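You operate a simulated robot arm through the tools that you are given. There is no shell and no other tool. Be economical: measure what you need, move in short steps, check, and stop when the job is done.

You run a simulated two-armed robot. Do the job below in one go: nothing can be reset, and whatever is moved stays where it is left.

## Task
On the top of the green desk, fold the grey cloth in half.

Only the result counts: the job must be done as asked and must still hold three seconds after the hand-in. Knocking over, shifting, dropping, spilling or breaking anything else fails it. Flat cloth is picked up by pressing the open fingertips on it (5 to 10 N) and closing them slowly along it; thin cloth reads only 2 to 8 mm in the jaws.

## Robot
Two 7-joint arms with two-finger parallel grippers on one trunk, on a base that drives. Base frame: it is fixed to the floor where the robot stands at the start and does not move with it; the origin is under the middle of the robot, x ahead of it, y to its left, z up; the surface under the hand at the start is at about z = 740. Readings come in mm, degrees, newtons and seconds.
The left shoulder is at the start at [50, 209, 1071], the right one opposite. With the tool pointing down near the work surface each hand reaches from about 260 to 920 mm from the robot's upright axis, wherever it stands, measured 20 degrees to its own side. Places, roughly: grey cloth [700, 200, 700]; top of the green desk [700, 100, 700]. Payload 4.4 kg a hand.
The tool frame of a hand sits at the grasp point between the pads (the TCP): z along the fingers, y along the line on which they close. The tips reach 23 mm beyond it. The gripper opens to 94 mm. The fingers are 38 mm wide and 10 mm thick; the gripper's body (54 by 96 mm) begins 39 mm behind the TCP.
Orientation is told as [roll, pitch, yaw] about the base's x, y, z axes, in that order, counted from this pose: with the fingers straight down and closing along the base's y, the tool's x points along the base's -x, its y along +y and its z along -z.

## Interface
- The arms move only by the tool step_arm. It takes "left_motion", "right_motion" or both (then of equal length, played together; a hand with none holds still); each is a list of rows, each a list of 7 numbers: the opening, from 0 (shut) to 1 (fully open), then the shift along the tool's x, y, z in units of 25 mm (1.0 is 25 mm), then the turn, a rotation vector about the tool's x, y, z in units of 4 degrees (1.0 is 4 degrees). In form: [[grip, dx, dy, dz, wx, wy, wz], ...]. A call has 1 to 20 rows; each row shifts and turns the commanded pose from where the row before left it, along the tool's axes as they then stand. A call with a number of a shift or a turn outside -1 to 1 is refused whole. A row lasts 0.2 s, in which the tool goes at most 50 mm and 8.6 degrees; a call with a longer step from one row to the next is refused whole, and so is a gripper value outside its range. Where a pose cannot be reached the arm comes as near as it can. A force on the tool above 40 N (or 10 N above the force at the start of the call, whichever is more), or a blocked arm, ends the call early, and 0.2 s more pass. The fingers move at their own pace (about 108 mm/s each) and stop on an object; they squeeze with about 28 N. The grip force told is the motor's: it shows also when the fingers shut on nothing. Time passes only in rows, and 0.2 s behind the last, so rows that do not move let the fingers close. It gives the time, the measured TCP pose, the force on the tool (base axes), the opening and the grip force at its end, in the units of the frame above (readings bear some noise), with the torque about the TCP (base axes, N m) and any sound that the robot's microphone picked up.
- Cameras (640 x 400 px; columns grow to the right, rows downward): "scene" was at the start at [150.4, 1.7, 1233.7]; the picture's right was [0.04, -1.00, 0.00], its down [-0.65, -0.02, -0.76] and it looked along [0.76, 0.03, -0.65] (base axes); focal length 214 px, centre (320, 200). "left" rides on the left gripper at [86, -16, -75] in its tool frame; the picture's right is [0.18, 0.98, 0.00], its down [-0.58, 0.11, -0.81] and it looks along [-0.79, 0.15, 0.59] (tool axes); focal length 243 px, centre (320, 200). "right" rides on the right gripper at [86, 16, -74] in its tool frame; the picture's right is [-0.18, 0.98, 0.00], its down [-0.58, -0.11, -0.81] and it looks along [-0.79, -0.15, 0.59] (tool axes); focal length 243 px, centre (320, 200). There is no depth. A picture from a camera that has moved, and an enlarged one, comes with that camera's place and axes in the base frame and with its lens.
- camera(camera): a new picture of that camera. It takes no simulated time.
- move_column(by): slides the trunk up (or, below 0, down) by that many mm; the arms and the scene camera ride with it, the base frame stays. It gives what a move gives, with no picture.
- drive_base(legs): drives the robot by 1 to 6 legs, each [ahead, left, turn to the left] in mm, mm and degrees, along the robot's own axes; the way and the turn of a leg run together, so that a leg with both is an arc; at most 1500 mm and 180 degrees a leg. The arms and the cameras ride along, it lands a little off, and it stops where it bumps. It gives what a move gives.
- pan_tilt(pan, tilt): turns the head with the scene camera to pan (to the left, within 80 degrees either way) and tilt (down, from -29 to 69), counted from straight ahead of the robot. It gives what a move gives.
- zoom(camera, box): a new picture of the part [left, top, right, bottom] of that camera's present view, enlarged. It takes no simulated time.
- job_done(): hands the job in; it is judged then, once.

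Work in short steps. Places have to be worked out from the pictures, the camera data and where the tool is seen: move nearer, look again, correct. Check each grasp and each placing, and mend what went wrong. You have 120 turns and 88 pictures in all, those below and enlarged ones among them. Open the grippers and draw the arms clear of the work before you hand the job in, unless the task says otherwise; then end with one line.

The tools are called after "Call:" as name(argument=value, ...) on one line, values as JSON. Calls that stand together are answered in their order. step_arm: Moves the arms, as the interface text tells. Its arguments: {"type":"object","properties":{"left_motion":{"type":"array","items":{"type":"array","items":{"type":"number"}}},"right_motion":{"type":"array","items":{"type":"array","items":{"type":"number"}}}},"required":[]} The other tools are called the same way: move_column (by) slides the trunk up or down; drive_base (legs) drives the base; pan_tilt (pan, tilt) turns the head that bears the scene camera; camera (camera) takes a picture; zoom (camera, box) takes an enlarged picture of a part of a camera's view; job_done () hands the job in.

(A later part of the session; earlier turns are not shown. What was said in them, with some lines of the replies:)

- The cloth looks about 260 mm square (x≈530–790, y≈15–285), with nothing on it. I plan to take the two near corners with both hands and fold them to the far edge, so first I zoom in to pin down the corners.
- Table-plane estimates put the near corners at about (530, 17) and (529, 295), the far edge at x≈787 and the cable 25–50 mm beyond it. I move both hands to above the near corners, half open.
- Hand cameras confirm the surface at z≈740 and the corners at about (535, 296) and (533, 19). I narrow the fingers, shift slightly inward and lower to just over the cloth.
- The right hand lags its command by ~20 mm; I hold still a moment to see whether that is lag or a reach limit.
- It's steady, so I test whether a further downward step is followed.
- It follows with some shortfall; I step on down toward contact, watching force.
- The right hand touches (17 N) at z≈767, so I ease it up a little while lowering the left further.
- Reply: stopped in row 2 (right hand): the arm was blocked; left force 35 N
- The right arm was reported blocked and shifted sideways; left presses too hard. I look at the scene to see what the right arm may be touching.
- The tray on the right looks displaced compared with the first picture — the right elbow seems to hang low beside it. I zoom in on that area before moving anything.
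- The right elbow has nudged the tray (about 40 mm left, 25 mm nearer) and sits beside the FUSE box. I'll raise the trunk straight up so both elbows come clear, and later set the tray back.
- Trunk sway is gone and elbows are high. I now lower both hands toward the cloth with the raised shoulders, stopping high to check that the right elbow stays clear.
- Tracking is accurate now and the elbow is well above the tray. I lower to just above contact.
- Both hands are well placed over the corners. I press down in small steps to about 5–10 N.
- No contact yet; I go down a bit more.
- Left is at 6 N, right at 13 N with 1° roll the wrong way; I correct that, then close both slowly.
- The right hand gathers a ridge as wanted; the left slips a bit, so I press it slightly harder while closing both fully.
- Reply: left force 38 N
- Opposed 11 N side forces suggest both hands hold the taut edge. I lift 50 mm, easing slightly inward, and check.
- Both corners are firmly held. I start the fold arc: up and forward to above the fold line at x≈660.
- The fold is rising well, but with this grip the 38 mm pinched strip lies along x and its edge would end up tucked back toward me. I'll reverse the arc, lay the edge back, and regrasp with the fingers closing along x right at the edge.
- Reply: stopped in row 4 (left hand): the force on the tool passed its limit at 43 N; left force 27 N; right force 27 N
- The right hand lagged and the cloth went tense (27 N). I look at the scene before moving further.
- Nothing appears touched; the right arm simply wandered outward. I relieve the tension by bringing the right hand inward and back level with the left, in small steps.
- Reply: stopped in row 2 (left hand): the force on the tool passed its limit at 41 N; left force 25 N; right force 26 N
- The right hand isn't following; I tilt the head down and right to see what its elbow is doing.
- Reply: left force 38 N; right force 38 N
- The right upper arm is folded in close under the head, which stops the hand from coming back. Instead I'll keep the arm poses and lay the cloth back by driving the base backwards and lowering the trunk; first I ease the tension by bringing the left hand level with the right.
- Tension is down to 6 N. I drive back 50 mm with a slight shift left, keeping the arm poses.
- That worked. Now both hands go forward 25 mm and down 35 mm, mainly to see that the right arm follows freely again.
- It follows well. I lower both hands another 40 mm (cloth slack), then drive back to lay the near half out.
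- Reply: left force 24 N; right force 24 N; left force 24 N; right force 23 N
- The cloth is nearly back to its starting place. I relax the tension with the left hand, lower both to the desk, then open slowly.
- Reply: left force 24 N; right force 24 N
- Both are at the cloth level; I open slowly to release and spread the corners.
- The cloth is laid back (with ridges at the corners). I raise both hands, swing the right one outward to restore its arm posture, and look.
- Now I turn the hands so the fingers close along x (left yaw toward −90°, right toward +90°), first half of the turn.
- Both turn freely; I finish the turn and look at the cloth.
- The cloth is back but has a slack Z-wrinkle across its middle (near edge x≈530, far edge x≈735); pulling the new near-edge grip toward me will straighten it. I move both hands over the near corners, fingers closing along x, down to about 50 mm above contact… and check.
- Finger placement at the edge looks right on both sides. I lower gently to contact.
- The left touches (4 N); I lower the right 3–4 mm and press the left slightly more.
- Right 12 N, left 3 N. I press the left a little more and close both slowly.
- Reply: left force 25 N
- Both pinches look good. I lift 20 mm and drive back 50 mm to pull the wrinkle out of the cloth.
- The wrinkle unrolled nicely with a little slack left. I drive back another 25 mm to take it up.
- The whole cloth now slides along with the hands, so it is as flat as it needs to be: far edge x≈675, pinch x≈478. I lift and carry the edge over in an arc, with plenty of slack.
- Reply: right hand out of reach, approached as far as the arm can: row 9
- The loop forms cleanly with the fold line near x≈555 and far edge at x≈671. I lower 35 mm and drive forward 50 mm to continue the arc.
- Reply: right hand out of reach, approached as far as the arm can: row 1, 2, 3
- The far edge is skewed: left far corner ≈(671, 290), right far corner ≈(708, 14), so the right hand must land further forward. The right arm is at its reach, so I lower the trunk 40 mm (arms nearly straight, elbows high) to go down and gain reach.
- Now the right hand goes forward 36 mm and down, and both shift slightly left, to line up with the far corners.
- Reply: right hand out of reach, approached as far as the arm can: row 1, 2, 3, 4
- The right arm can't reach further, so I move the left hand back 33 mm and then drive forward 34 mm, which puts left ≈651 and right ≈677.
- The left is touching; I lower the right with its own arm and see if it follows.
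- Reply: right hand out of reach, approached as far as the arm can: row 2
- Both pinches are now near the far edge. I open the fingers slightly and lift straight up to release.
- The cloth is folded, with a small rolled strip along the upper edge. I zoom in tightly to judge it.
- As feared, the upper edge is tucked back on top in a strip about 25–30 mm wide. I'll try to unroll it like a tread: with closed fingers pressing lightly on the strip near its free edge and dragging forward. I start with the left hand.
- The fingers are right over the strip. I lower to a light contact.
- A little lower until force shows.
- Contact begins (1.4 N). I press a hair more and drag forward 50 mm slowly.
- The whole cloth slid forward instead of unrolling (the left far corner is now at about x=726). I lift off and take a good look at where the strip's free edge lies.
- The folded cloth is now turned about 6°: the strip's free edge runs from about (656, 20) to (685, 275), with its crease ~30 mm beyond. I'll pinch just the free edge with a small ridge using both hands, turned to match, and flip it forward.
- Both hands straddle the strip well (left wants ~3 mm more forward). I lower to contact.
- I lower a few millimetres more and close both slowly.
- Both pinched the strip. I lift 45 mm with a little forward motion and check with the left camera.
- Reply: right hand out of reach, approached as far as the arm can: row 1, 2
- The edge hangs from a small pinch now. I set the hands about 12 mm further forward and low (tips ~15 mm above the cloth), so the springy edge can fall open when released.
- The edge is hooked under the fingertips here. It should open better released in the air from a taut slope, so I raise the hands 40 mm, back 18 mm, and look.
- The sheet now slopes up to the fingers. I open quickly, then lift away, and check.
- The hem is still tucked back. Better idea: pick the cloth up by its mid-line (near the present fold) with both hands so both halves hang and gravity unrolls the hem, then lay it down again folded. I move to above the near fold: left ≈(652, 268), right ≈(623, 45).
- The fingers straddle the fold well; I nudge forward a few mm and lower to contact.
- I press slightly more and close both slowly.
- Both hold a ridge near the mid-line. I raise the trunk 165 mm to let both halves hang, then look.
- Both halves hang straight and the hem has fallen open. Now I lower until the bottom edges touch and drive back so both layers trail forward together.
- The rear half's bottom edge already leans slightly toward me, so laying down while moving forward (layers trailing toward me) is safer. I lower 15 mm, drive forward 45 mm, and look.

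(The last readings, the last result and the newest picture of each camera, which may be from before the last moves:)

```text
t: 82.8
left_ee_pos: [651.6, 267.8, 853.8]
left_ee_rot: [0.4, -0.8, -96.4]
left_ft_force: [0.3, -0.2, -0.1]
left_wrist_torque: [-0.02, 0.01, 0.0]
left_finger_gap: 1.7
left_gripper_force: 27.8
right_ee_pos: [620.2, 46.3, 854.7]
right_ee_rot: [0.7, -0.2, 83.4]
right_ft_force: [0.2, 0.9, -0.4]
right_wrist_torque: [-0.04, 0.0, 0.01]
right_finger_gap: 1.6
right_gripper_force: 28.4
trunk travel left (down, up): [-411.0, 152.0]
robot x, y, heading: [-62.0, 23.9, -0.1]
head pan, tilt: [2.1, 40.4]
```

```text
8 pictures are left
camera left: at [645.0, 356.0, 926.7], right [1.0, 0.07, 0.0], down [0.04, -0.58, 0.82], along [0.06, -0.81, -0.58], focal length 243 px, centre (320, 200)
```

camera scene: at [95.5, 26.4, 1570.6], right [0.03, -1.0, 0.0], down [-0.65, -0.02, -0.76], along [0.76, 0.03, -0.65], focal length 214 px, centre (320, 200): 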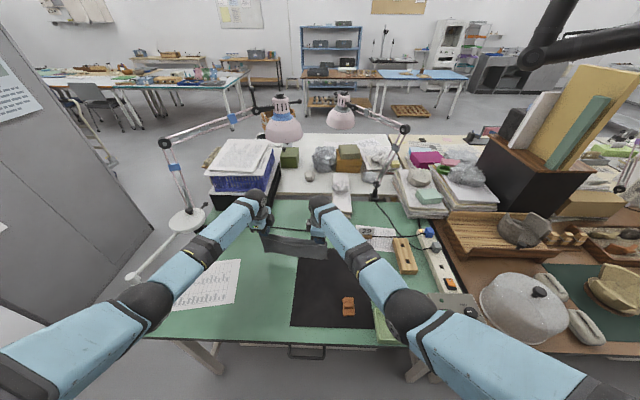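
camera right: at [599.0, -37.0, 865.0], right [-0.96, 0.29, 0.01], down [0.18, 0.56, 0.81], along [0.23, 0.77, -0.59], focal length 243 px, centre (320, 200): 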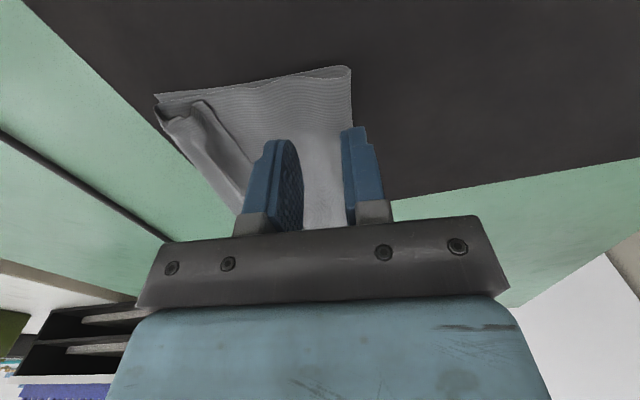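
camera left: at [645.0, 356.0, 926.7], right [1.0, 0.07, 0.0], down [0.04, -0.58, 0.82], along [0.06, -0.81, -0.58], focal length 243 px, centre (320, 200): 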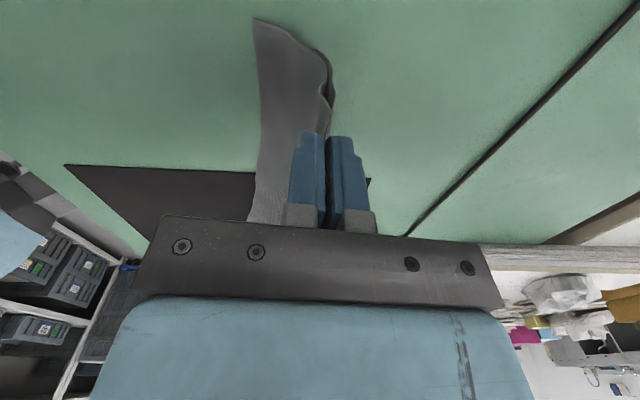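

Both layers now trail toward me. I continue lowering and driving forward in alternation.

Call:
move_column(by=-22)

Call:
drive_base(legs=[[40, 0, 0]])

Call:
move_column(by=-25)

Call:
drive_base(legs=[[30, 0, 0]])

Call:
camera(camera="left")

```text
t: 83.4
left_ee_pos: [650.9, 268.9, 831.7]
left_ee_rot: [0.6, -0.8, -96.4]
left_ft_force: [-0.1, -0.1, 0.8]
left_wrist_torque: [-0.01, -0.04, -0.02]
left_finger_gap: 1.8
left_gripper_force: 27.8
right_ee_pos: [619.1, 45.2, 834.2]
right_ee_rot: [0.5, -0.2, 83.5]
right_ft_force: [0.5, -1.1, 0.6]
right_wrist_torque: [0.0, 0.01, -0.04]
right_finger_gap: 2.0
right_gripper_force: 27.9
trunk travel left (down, up): [-389.0, 174.0]
robot x, y, heading: [-61.8, 28.2, -0.4]
head pan, tilt: [2.1, 40.4]
```

```text
t: 84.3
left_ee_pos: [691.8, 267.3, 830.9]
left_ee_rot: [0.4, -0.7, -96.4]
left_ft_force: [0.8, 0.1, -0.8]
left_wrist_torque: [0.0, 0.01, -0.02]
left_finger_gap: 1.5
left_gripper_force: 28.3
right_ee_pos: [660.5, 45.5, 831.9]
right_ee_rot: [0.6, -0.2, 83.5]
right_ft_force: [0.4, 0.6, 0.1]
right_wrist_torque: [0.01, -0.01, 0.0]
right_finger_gap: 1.6
right_gripper_force: 28.0
trunk travel left (down, up): [-389.0, 174.0]
robot x, y, heading: [-22.0, 24.0, -0.3]
head pan, tilt: [2.1, 40.4]
```

```text
t: 85.0
left_ee_pos: [690.7, 267.4, 806.7]
left_ee_rot: [0.5, -0.8, -96.4]
left_ft_force: [-0.6, 0.2, -0.1]
left_wrist_torque: [-0.02, -0.05, 0.01]
left_finger_gap: 1.5
left_gripper_force: 28.0
right_ee_pos: [657.9, 46.1, 808.4]
right_ee_rot: [0.5, -0.2, 83.6]
right_ft_force: [0.4, 0.4, 0.1]
right_wrist_torque: [-0.02, 0.0, 0.0]
right_finger_gap: 1.5
right_gripper_force: 27.9
trunk travel left (down, up): [-364.0, 199.0]
robot x, y, heading: [-21.1, 23.1, -0.1]
head pan, tilt: [2.1, 40.4]
```

```text
t: 85.9
left_ee_pos: [720.3, 267.9, 806.0]
left_ee_rot: [0.5, -0.8, -96.3]
left_ft_force: [-0.2, -0.5, -0.8]
left_wrist_torque: [0.03, 0.0, 0.0]
left_finger_gap: 1.9
left_gripper_force: 28.4
right_ee_pos: [688.7, 46.9, 807.4]
right_ee_rot: [0.6, -0.2, 83.6]
right_ft_force: [0.2, 0.0, -0.2]
right_wrist_torque: [0.01, -0.03, -0.03]
right_finger_gap: 1.4
right_gripper_force: 28.0
trunk travel left (down, up): [-364.0, 199.0]
robot x, y, heading: [6.9, 24.2, -0.4]
head pan, tilt: [2.1, 40.4]
```

```text
7 pictures are left
camera left: at [714.6, 356.2, 879.7], right [1.0, 0.07, 0.0], down [0.04, -0.58, 0.82], along [0.06, -0.81, -0.58], focal length 243 px, centre (320, 200)
```

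left: 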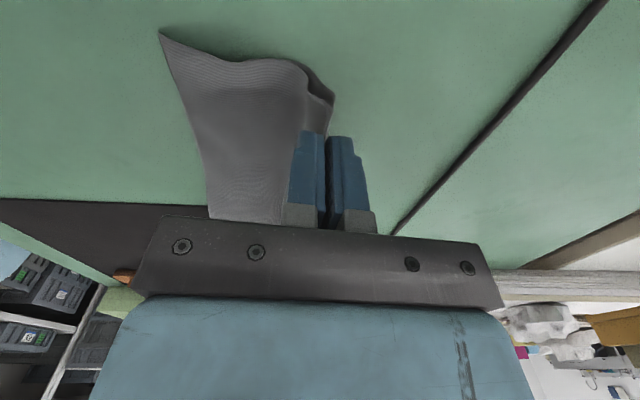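

It trails nicely. I lower the last part with a little forward motion and check.

Call:
move_column(by=-20)

Call:
drive_base(legs=[[14, 0, 0]])

Call:
move_column(by=-13)

```text
t: 86.5
left_ee_pos: [721.0, 268.8, 787.8]
left_ee_rot: [0.5, -0.9, -96.4]
left_ft_force: [-0.2, -0.7, 0.3]
left_wrist_torque: [0.01, 0.01, 0.04]
left_finger_gap: 2.0
left_gripper_force: 28.3
right_ee_pos: [690.1, 45.5, 789.2]
right_ee_rot: [0.5, -0.2, 83.4]
right_ft_force: [-0.4, 1.1, 0.4]
right_wrist_torque: [0.03, -0.04, -0.01]
right_finger_gap: 1.5
right_gripper_force: 28.3
trunk travel left (down, up): [-344.0, 219.0]
robot x, y, heading: [8.4, 26.2, -0.3]
head pan, tilt: [2.1, 40.4]
```

```text
t: 87.3
left_ee_pos: [734.2, 267.9, 785.2]
left_ee_rot: [0.4, -0.9, -96.4]
left_ft_force: [0.5, -0.6, -0.4]
left_wrist_torque: [0.0, 0.01, 0.0]
left_finger_gap: 1.9
left_gripper_force: 28.4
right_ee_pos: [703.6, 46.7, 788.2]
right_ee_rot: [0.5, -0.2, 83.5]
right_ft_force: [-0.1, -0.4, -0.1]
right_wrist_torque: [0.01, 0.04, 0.03]
right_finger_gap: 1.3
right_gripper_force: 27.9
trunk travel left (down, up): [-344.0, 219.0]
robot x, y, heading: [22.5, 23.7, -0.3]
head pan, tilt: [2.1, 40.4]
```

```text
t: 87.9
left_ee_pos: [733.8, 267.8, 773.8]
left_ee_rot: [0.5, -0.7, -96.4]
left_ft_force: [0.6, -0.7, 0.3]
left_wrist_torque: [0.01, 0.01, -0.02]
left_finger_gap: 1.5
left_gripper_force: 27.5
right_ee_pos: [702.7, 47.2, 775.8]
right_ee_rot: [0.5, -0.2, 83.5]
right_ft_force: [-0.5, 0.1, -0.1]
right_wrist_torque: [0.03, -0.03, 0.0]
right_finger_gap: 2.2
right_gripper_force: 28.4
trunk travel left (down, up): [-331.0, 232.0]
robot x, y, heading: [22.8, 25.6, -0.8]
head pan, tilt: [2.1, 40.4]
```

Both are just above the desk; I open gently and lift straight up, then look.

Call:
step_arm(left_motion=[[0.1, 0, 0, 0.05, 0, 0, 0], [0.2, 0, 0, 0, 0, 0, 0], [0.25, 0, 0, 0, 0, 0, 0], [0.25, 0, 0, -0.4, 0, 0, 0], [0.25, 0, 0, -0.8, 0, 0, 0], [0.25, 0, 0, -0.8, 0, 0, 0], [0.25, 0, 0, -0.8, 0, 0, 0], [0.25, 0, 0, -0.8, 0, 0, 0]], right_motion=[[0.1, 0, 0, 0.05, 0, 0, 0], [0.2, 0, 0, 0, 0, 0, 0], [0.25, 0, 0, 0, 0, 0, 0], [0.25, 0, 0, -0.4, 0, 0, 0], [0.25, 0, 0, -0.8, 0, 0, 0], [0.25, 0, 0, -0.8, 0, 0, 0], [0.25, 0, 0, -0.8, 0, 0, 0], [0.25, 0, 0, -0.8, 0, 0, 0]])

Call:
zoom(camera="scene", box=[224, 190, 464, 340])

```text
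t: 89.7
left_ee_pos: [732.4, 269.6, 862.6]
left_ee_rot: [0.3, -0.8, -96.5]
left_ft_force: [0.5, 0.3, -0.9]
left_wrist_torque: [0.01, 0.01, 0.0]
left_finger_gap: 23.4
left_gripper_force: 0.0
right_ee_pos: [703.1, 46.6, 864.3]
right_ee_rot: [0.5, -0.1, 83.4]
right_ft_force: [0.3, 0.8, 0.1]
right_wrist_torque: [0.05, 0.01, -0.01]
right_finger_gap: 23.4
right_gripper_force: 0.0
trunk travel left (down, up): [-331.0, 232.0]
robot x, y, heading: [21.8, 21.3, -0.5]
head pan, tilt: [2.1, 40.4]
```

```text
2.67 times, centred on (344, 265) of scene
camera zoom: at [172.6, 26.1, 1414.7], right [0.03, -1.0, 0.0], down [-0.65, -0.02, -0.76], along [0.76, 0.03, -0.65], focal length 572 px, centre (256, 27)
```

zoom: 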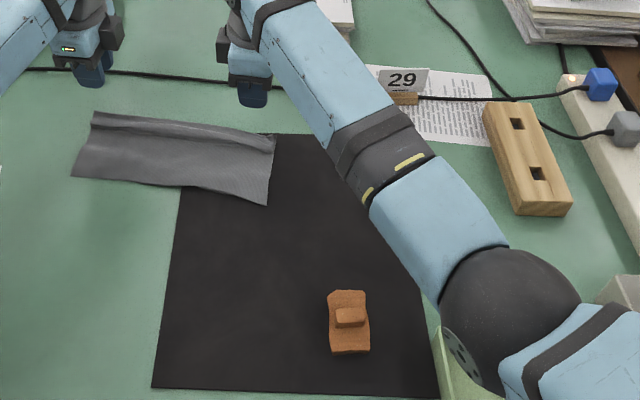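

The cloth is now neatly folded with no tuck. Next I restore the tray: I raise the trunk, back the robot off, and turn the right hand back to yaw 0 for gripping the tray wall.

Call:
move_column(by=60)

Call:
drive_base(legs=[[-240, 0, 0]])

Call:
step_arm(right_motion=[[0.6, 0, 0, 0, 0, 0, 1], [0.6, 0, 0, 0, 0, 0, 1], [0.6, 0, 0, 0, 0, 0, 1], [0.6, 0, 0, 0, 0, 0, 1], [0.6, 0, 0, 0, 0, 0, 1], [0.6, 0, 0, 0, 0, 0, 1], [0.6, 0, 0, 0, 0, 0, 1], [0.6, 0, 0, 0, 0, 0, 1], [0.6, 0, 0, 0, 0, 0, 1], [0.6, 0, 0, 0, 0, 0, 1], [0.6, 0, 0, 0, 0, 0, 1], [0.6, 0, 0, 0, 0, 0, 1], [0.6, 0, 0, 0, 0, 0, 1], [0.6, 0, 0, 0, 0, 0, 1], [0.6, 0, 0, 0, 0, 0, 1], [0.6, 0, 0, 0, 0, 0, 1], [0.6, 0, 0, 0, 0, 0, 1], [0.6, 0, 0, 0, 0, 0, 1], [0.6, 0, 0, 0, 0, 0, 1], [0.6, 0, 0, 0, 0, 0, 1]])

Call:
camera(camera="scene")

```text
t: 90.7
left_ee_pos: [734.8, 269.3, 923.2]
left_ee_rot: [0.5, -0.8, -96.4]
left_ft_force: [0.4, 0.4, -0.1]
left_wrist_torque: [0.02, -0.01, -0.01]
left_finger_gap: 23.6
left_gripper_force: 0.0
right_ee_pos: [704.0, 46.8, 924.6]
right_ee_rot: [0.6, -0.2, 83.5]
right_ft_force: [-0.7, 0.0, 0.2]
right_wrist_torque: [-0.02, -0.01, -0.01]
right_finger_gap: 23.5
right_gripper_force: 0.0
trunk travel left (down, up): [-391.0, 172.0]
robot x, y, heading: [23.0, 26.6, -0.1]
head pan, tilt: [2.1, 40.4]
```

```text
t: 92.5
left_ee_pos: [496.1, 267.9, 922.6]
left_ee_rot: [0.6, -0.9, -96.6]
left_ft_force: [-0.1, 0.6, 0.8]
left_wrist_torque: [-0.01, -0.05, 0.05]
left_finger_gap: 23.4
left_gripper_force: 0.1
right_ee_pos: [464.8, 46.0, 923.6]
right_ee_rot: [0.5, -0.2, 83.4]
right_ft_force: [0.1, -0.4, 0.1]
right_wrist_torque: [0.0, 0.01, 0.02]
right_finger_gap: 23.4
right_gripper_force: 0.1
trunk travel left (down, up): [-391.0, 172.0]
robot x, y, heading: [-214.6, 28.2, -0.6]
head pan, tilt: [2.1, 40.4]
```

```text
t: 96.7
left_ee_pos: [494.3, 268.9, 922.0]
left_ee_rot: [0.5, -0.7, -96.5]
left_ft_force: [-0.2, 0.3, 0.5]
left_wrist_torque: [0.0, 0.0, 0.02]
left_finger_gap: 23.5
left_gripper_force: 0.0
right_ee_pos: [469.1, 26.8, 915.4]
right_ee_rot: [-1.0, 0.6, 2.5]
right_ft_force: [0.5, 0.7, 0.6]
right_wrist_torque: [0.05, -0.04, 0.0]
right_finger_gap: 56.4
right_gripper_force: 0.0
trunk travel left (down, up): [-391.0, 172.0]
robot x, y, heading: [-216.7, 23.2, -0.0]
head pan, tilt: [2.1, 40.4]
```

```text
5 pictures are left
camera scene: at [-65.6, 26.7, 1474.7], right [0.03, -1.0, 0.0], down [-0.65, -0.02, -0.76], along [0.76, 0.02, -0.65], focal length 214 px, centre (320, 200)
```

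scene: 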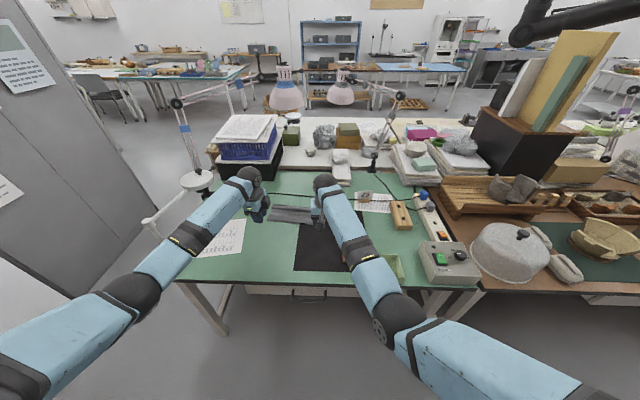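

The arm hides the tray, so I move the right hand over toward the tray's left wall (estimated near (396, −160)) at safe height and look with its camera.

Call:
step_arm(right_motion=[[0.6, 0.365, -0.935, 0, -0.25, 0, 0.6], [0.6, 0.365, -0.935, 0, 0, 0, 0], [0.6, 0.365, -0.935, 0, 0, 0, 0], [0.6, 0.365, -0.935, 0, 0, 0, 0], [0.6, 0.365, -0.935, 0, 0, 0, 0], [0.6, 0.365, -0.935, 0, 0, 0, 0], [0.6, 0.365, -0.935, 0, 0, 0, 0], [0.6, 0.365, -0.935, 0, 0, 0, 0], [0.6, 0, 0, 0, 0, 0, 0]])

Call:
camera(camera="right")

```text
t: 98.7
left_ee_pos: [494.8, 270.1, 921.4]
left_ee_rot: [0.3, -0.7, -96.5]
left_ft_force: [-0.3, 0.2, 0.3]
left_wrist_torque: [0.0, 0.01, 0.0]
left_finger_gap: 23.5
left_gripper_force: 0.2
right_ee_pos: [395.9, -141.7, 918.8]
right_ee_rot: [1.3, 0.6, 0.9]
right_ft_force: [0.9, -0.1, -0.9]
right_wrist_torque: [-0.02, 0.05, 0.02]
right_finger_gap: 56.7
right_gripper_force: 0.0
trunk travel left (down, up): [-391.0, 172.0]
robot x, y, heading: [-220.6, 32.8, -0.5]
head pan, tilt: [2.1, 40.4]
```

```text
4 pictures are left
camera right: at [310.3, -127.2, 993.5], right [0.17, 0.99, 0.02], down [0.59, -0.12, 0.8], along [0.79, -0.12, -0.6], focal length 243 px, centre (320, 200)
```

right: 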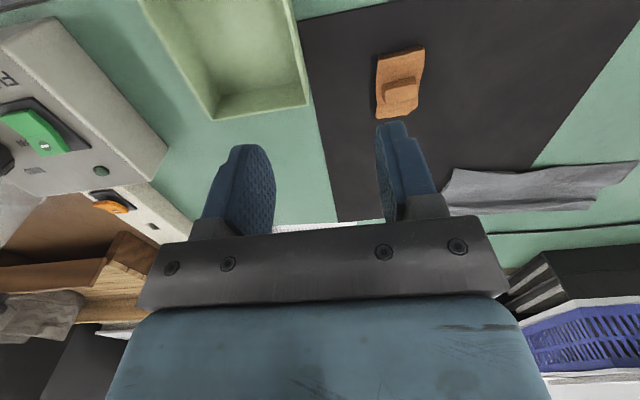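

The tray's left wall lies right at the mat's edge (y≈−155) whereas it originally stood about 45 mm right of it. I zoom in to get its outline accurately.

Call:
zoom(camera="right", box=[100, 0, 356, 160])

```text
2.50 times, centred on (228, 80) of right
camera zoom: at [310.3, -127.2, 993.5], right [0.17, 0.99, 0.02], down [0.59, -0.12, 0.8], along [0.79, -0.12, -0.6], focal length 606 px, centre (550, 500)
```

zoom: 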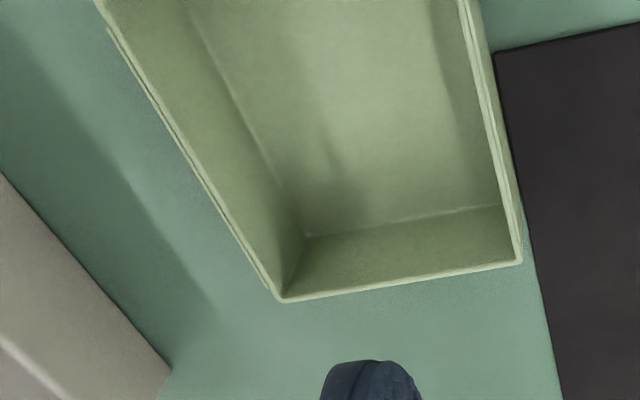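

The tray is ~100 mm wide; its left wall is at y≈−155 and far rim at x≈438, versus originally about y≈−200 and x≈462. I lower the right hand to straddle the left wall.

Call:
step_arm(right_motion=[[0.6, -0.08, -0.28, 0.7, 0.3, 0, 0.2], [0.6, -0.08, -0.28, 0.7, 0, 0, 0], [0.6, 0, 0, 0.7, 0, 0, 0], [0.6, 0, 0, 0.7, 0, 0, 0], [0.6, 0, 0, 0.7, 0, 0, 0], [0.6, 0, 0, 0.7, 0, 0, 0], [0.6, 0, 0, 0.4, 0, 0, 0], [0.6, 0, 0, 0, 0, 0, 0]])

```text
t: 100.5
left_ee_pos: [495.1, 269.1, 921.8]
left_ee_rot: [0.4, -0.8, -96.4]
left_ft_force: [0.2, 0.0, 0.5]
left_wrist_torque: [0.01, 0.04, -0.02]
left_finger_gap: 23.7
left_gripper_force: 0.0
right_ee_pos: [399.9, -155.2, 807.0]
right_ee_rot: [0.1, 0.5, 0.3]
right_ft_force: [0.8, -0.3, 0.3]
right_wrist_torque: [0.01, -0.01, -0.01]
right_finger_gap: 56.5
right_gripper_force: 0.0
trunk travel left (down, up): [-391.0, 172.0]
robot x, y, heading: [-217.3, 24.7, -0.1]
head pan, tilt: [2.1, 40.4]
```

Tracking is good; I lower 28 mm more and close on the wall.

Call:
step_arm(right_motion=[[0.6, 0, 0, 0.5, 0, 0, 0], [0.6, 0, 0, 0.5, 0, 0, 0], [0.6, 0, 0, 0.1, 0, 0, 0], [0.5, 0, 0, 0, 0, 0, 0], [0.4, 0, 0, 0, 0, 0, 0], [0.3, 0, 0, 0, 0, 0, 0], [0.2, 0, 0, 0, 0, 0, 0], [0.1, 0, 0, 0, 0, 0, 0], [0, 0, 0, 0, 0, 0, 0], [0, 0, 0, 0, 0, 0, 0]])

```text
t: 102.7
left_ee_pos: [495.1, 268.6, 922.0]
left_ee_rot: [0.6, -0.8, -96.5]
left_ft_force: [0.2, 0.2, -1.1]
left_wrist_torque: [0.01, 0.01, -0.01]
left_finger_gap: 23.3
left_gripper_force: 0.1
right_ee_pos: [400.9, -155.4, 779.3]
right_ee_rot: [0.0, 0.5, 0.2]
right_ft_force: [-1.0, -3.3, 5.3]
right_wrist_torque: [-0.66, 0.19, -0.12]
right_finger_gap: 2.5
right_gripper_force: 27.9
trunk travel left (down, up): [-391.0, 172.0]
robot x, y, heading: [-214.7, 24.8, -0.3]
head pan, tilt: [2.1, 40.4]
```

The wall (2.5 mm) is gripped at y≈−155. I slide the tray +24 mm in x and −46 mm in y, slowly.

Call:
step_arm(right_motion=[[0, -0.12, -0.23, -0.04, 0, 0, 0], [0, -0.12, -0.23, 0, 0, 0, 0], [0, -0.12, -0.23, 0, 0, 0, 0], [0, -0.12, -0.23, 0, 0, 0, 0], [0, -0.12, -0.23, 0, 0, 0, 0], [0, -0.12, -0.23, 0, 0, 0, 0], [0, -0.12, -0.23, 0, 0, 0, 0], [0, -0.12, -0.23, 0, 0, 0, 0], [0, 0, 0, 0, 0, 0, 0]])

```text
t: 104.7
left_ee_pos: [495.0, 268.9, 923.1]
left_ee_rot: [0.5, -0.8, -96.5]
left_ft_force: [0.1, 0.3, -0.3]
left_wrist_torque: [0.02, 0.0, 0.05]
left_finger_gap: 23.5
left_gripper_force: 0.1
right_ee_pos: [423.6, -201.8, 779.6]
right_ee_rot: [0.1, 0.5, 0.3]
right_ft_force: [-0.6, 2.3, 5.7]
right_wrist_torque: [-0.57, 0.11, -0.08]
right_finger_gap: 2.4
right_gripper_force: 28.0
trunk travel left (down, up): [-391.0, 172.0]
robot x, y, heading: [-216.2, 27.2, -0.6]
head pan, tilt: [2.1, 40.4]
```

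Now I release, lift straight up, and move the right hand inward/back so the head camera can see the tray.

Call:
step_arm(right_motion=[[0.1, 0, 0, 0, 0, 0, 0], [0.2, 0, 0, 0, 0, 0, 0], [0.2, 0, 0, -0.5, 0, 0, 0], [0.2, 0, 0, -1, 0, 0, 0], [0.2, 0, 0, -1, 0, 0, 0], [0.2, 0, 0, -1, 0, 0, 0], [0.2, 0, 0, -1, 0, 0, 0], [0.2, 0, 0, -1, 0, 0, 0], [0.2, 0, 0, -1, 0, 0, 0], [0.2, 0, -1, 0, 0, 0, 0], [0.2, 0, -1, 0, 0, 0, 0], [0.2, 0, -1, 0, 0, 0, 0], [0.2, 0, -1, 0, 0, 0, 0], [0.2, 0, -1, 0, 0, 0, 0], [0.2, 0, -1, 0, 0, 0, 0], [0.2, 0, -1, 0, 0, 0, 0], [0.2, 0, -1, 0, 0, 0, 0]])

Call:
zoom(camera="scene", box=[240, 180, 480, 330])

```text
t: 108.3
left_ee_pos: [494.1, 268.6, 923.1]
left_ee_rot: [0.4, -0.7, -96.4]
left_ft_force: [0.8, -0.8, 0.1]
left_wrist_torque: [0.02, 0.01, -0.02]
left_finger_gap: 23.4
left_gripper_force: 0.1
right_ee_pos: [425.4, -403.4, 940.5]
right_ee_rot: [0.2, 0.5, 0.2]
right_ft_force: [0.2, -0.1, 0.4]
right_wrist_torque: [0.02, 0.0, -0.03]
right_finger_gap: 18.8
right_gripper_force: 0.1
trunk travel left (down, up): [-391.0, 172.0]
robot x, y, heading: [-213.4, 24.9, -0.2]
head pan, tilt: [2.1, 40.4]
```

```text
2.67 times, centred on (360, 255) of scene
camera zoom: at [-65.8, 26.1, 1474.7], right [0.03, -1.0, 0.0], down [-0.65, -0.02, -0.76], along [0.76, 0.02, -0.65], focal length 572 px, centre (213, 53)
```

zoom: 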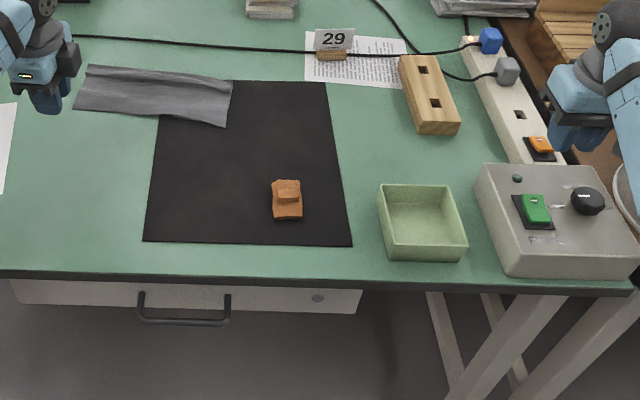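

Relative to the mat, the tray is back within a few millimetres of its original place and the FUSE box is unmoved. One last close look at the cloth.

Call:
zoom(camera="scene", box=[256, 190, 336, 240])

```text
8.00 times, centred on (296, 215) of scene
camera zoom: at [-65.8, 26.1, 1474.7], right [0.03, -1.0, 0.0], down [-0.65, -0.02, -0.76], along [0.76, 0.02, -0.65], focal length 1716 px, centre (512, 80)
```

zoom: 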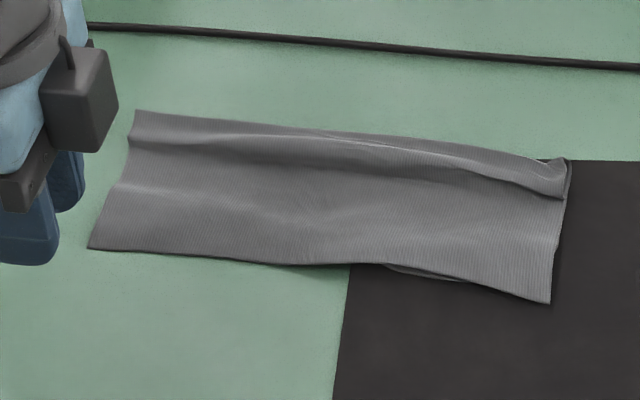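

The cloth lies folded in half with its edges matching and the depth about 122 mm of 258. I open both grippers in the clear and hand in.

Call:
step_arm(left_motion=[[1, 0, 0, -0.5, 0, 0, 0], [1, 0, 0, -0.5, 0, 0, 0], [1, 0, 0, 0, 0, 0, 0]], right_motion=[[1, 0, 0, 0, 0, 0, 0], [1, 0, 0, 0, 0, 0, 0], [1, 0, 0, 0, 0, 0, 0]])

Call:
job_done()

```text
t: 109.1
left_ee_pos: [495.3, 269.1, 948.9]
left_ee_rot: [0.5, -0.8, -96.5]
left_ft_force: [0.2, -0.6, -0.7]
left_wrist_torque: [0.01, -0.02, 0.01]
left_finger_gap: 94.1
left_gripper_force: 0.2
right_ee_pos: [424.5, -403.0, 941.2]
right_ee_rot: [0.2, 0.6, 0.2]
right_ft_force: [0.0, 0.3, -0.3]
right_wrist_torque: [-0.01, 0.0, 0.02]
right_finger_gap: 94.0
right_gripper_force: 0.0
trunk travel left (down, up): [-391.0, 172.0]
robot x, y, heading: [-216.8, 25.8, -0.5]
head pan, tilt: [2.1, 40.4]
```

```text
The job is handed in.
```

The grey cloth is folded in half on the green desk, but my right elbow knocked the green tray about 45 mm to the left and 25 mm towards me early on; I slid it back to within a few millimetres of where it stood, so the job may still fail on the rule against shifting anything.
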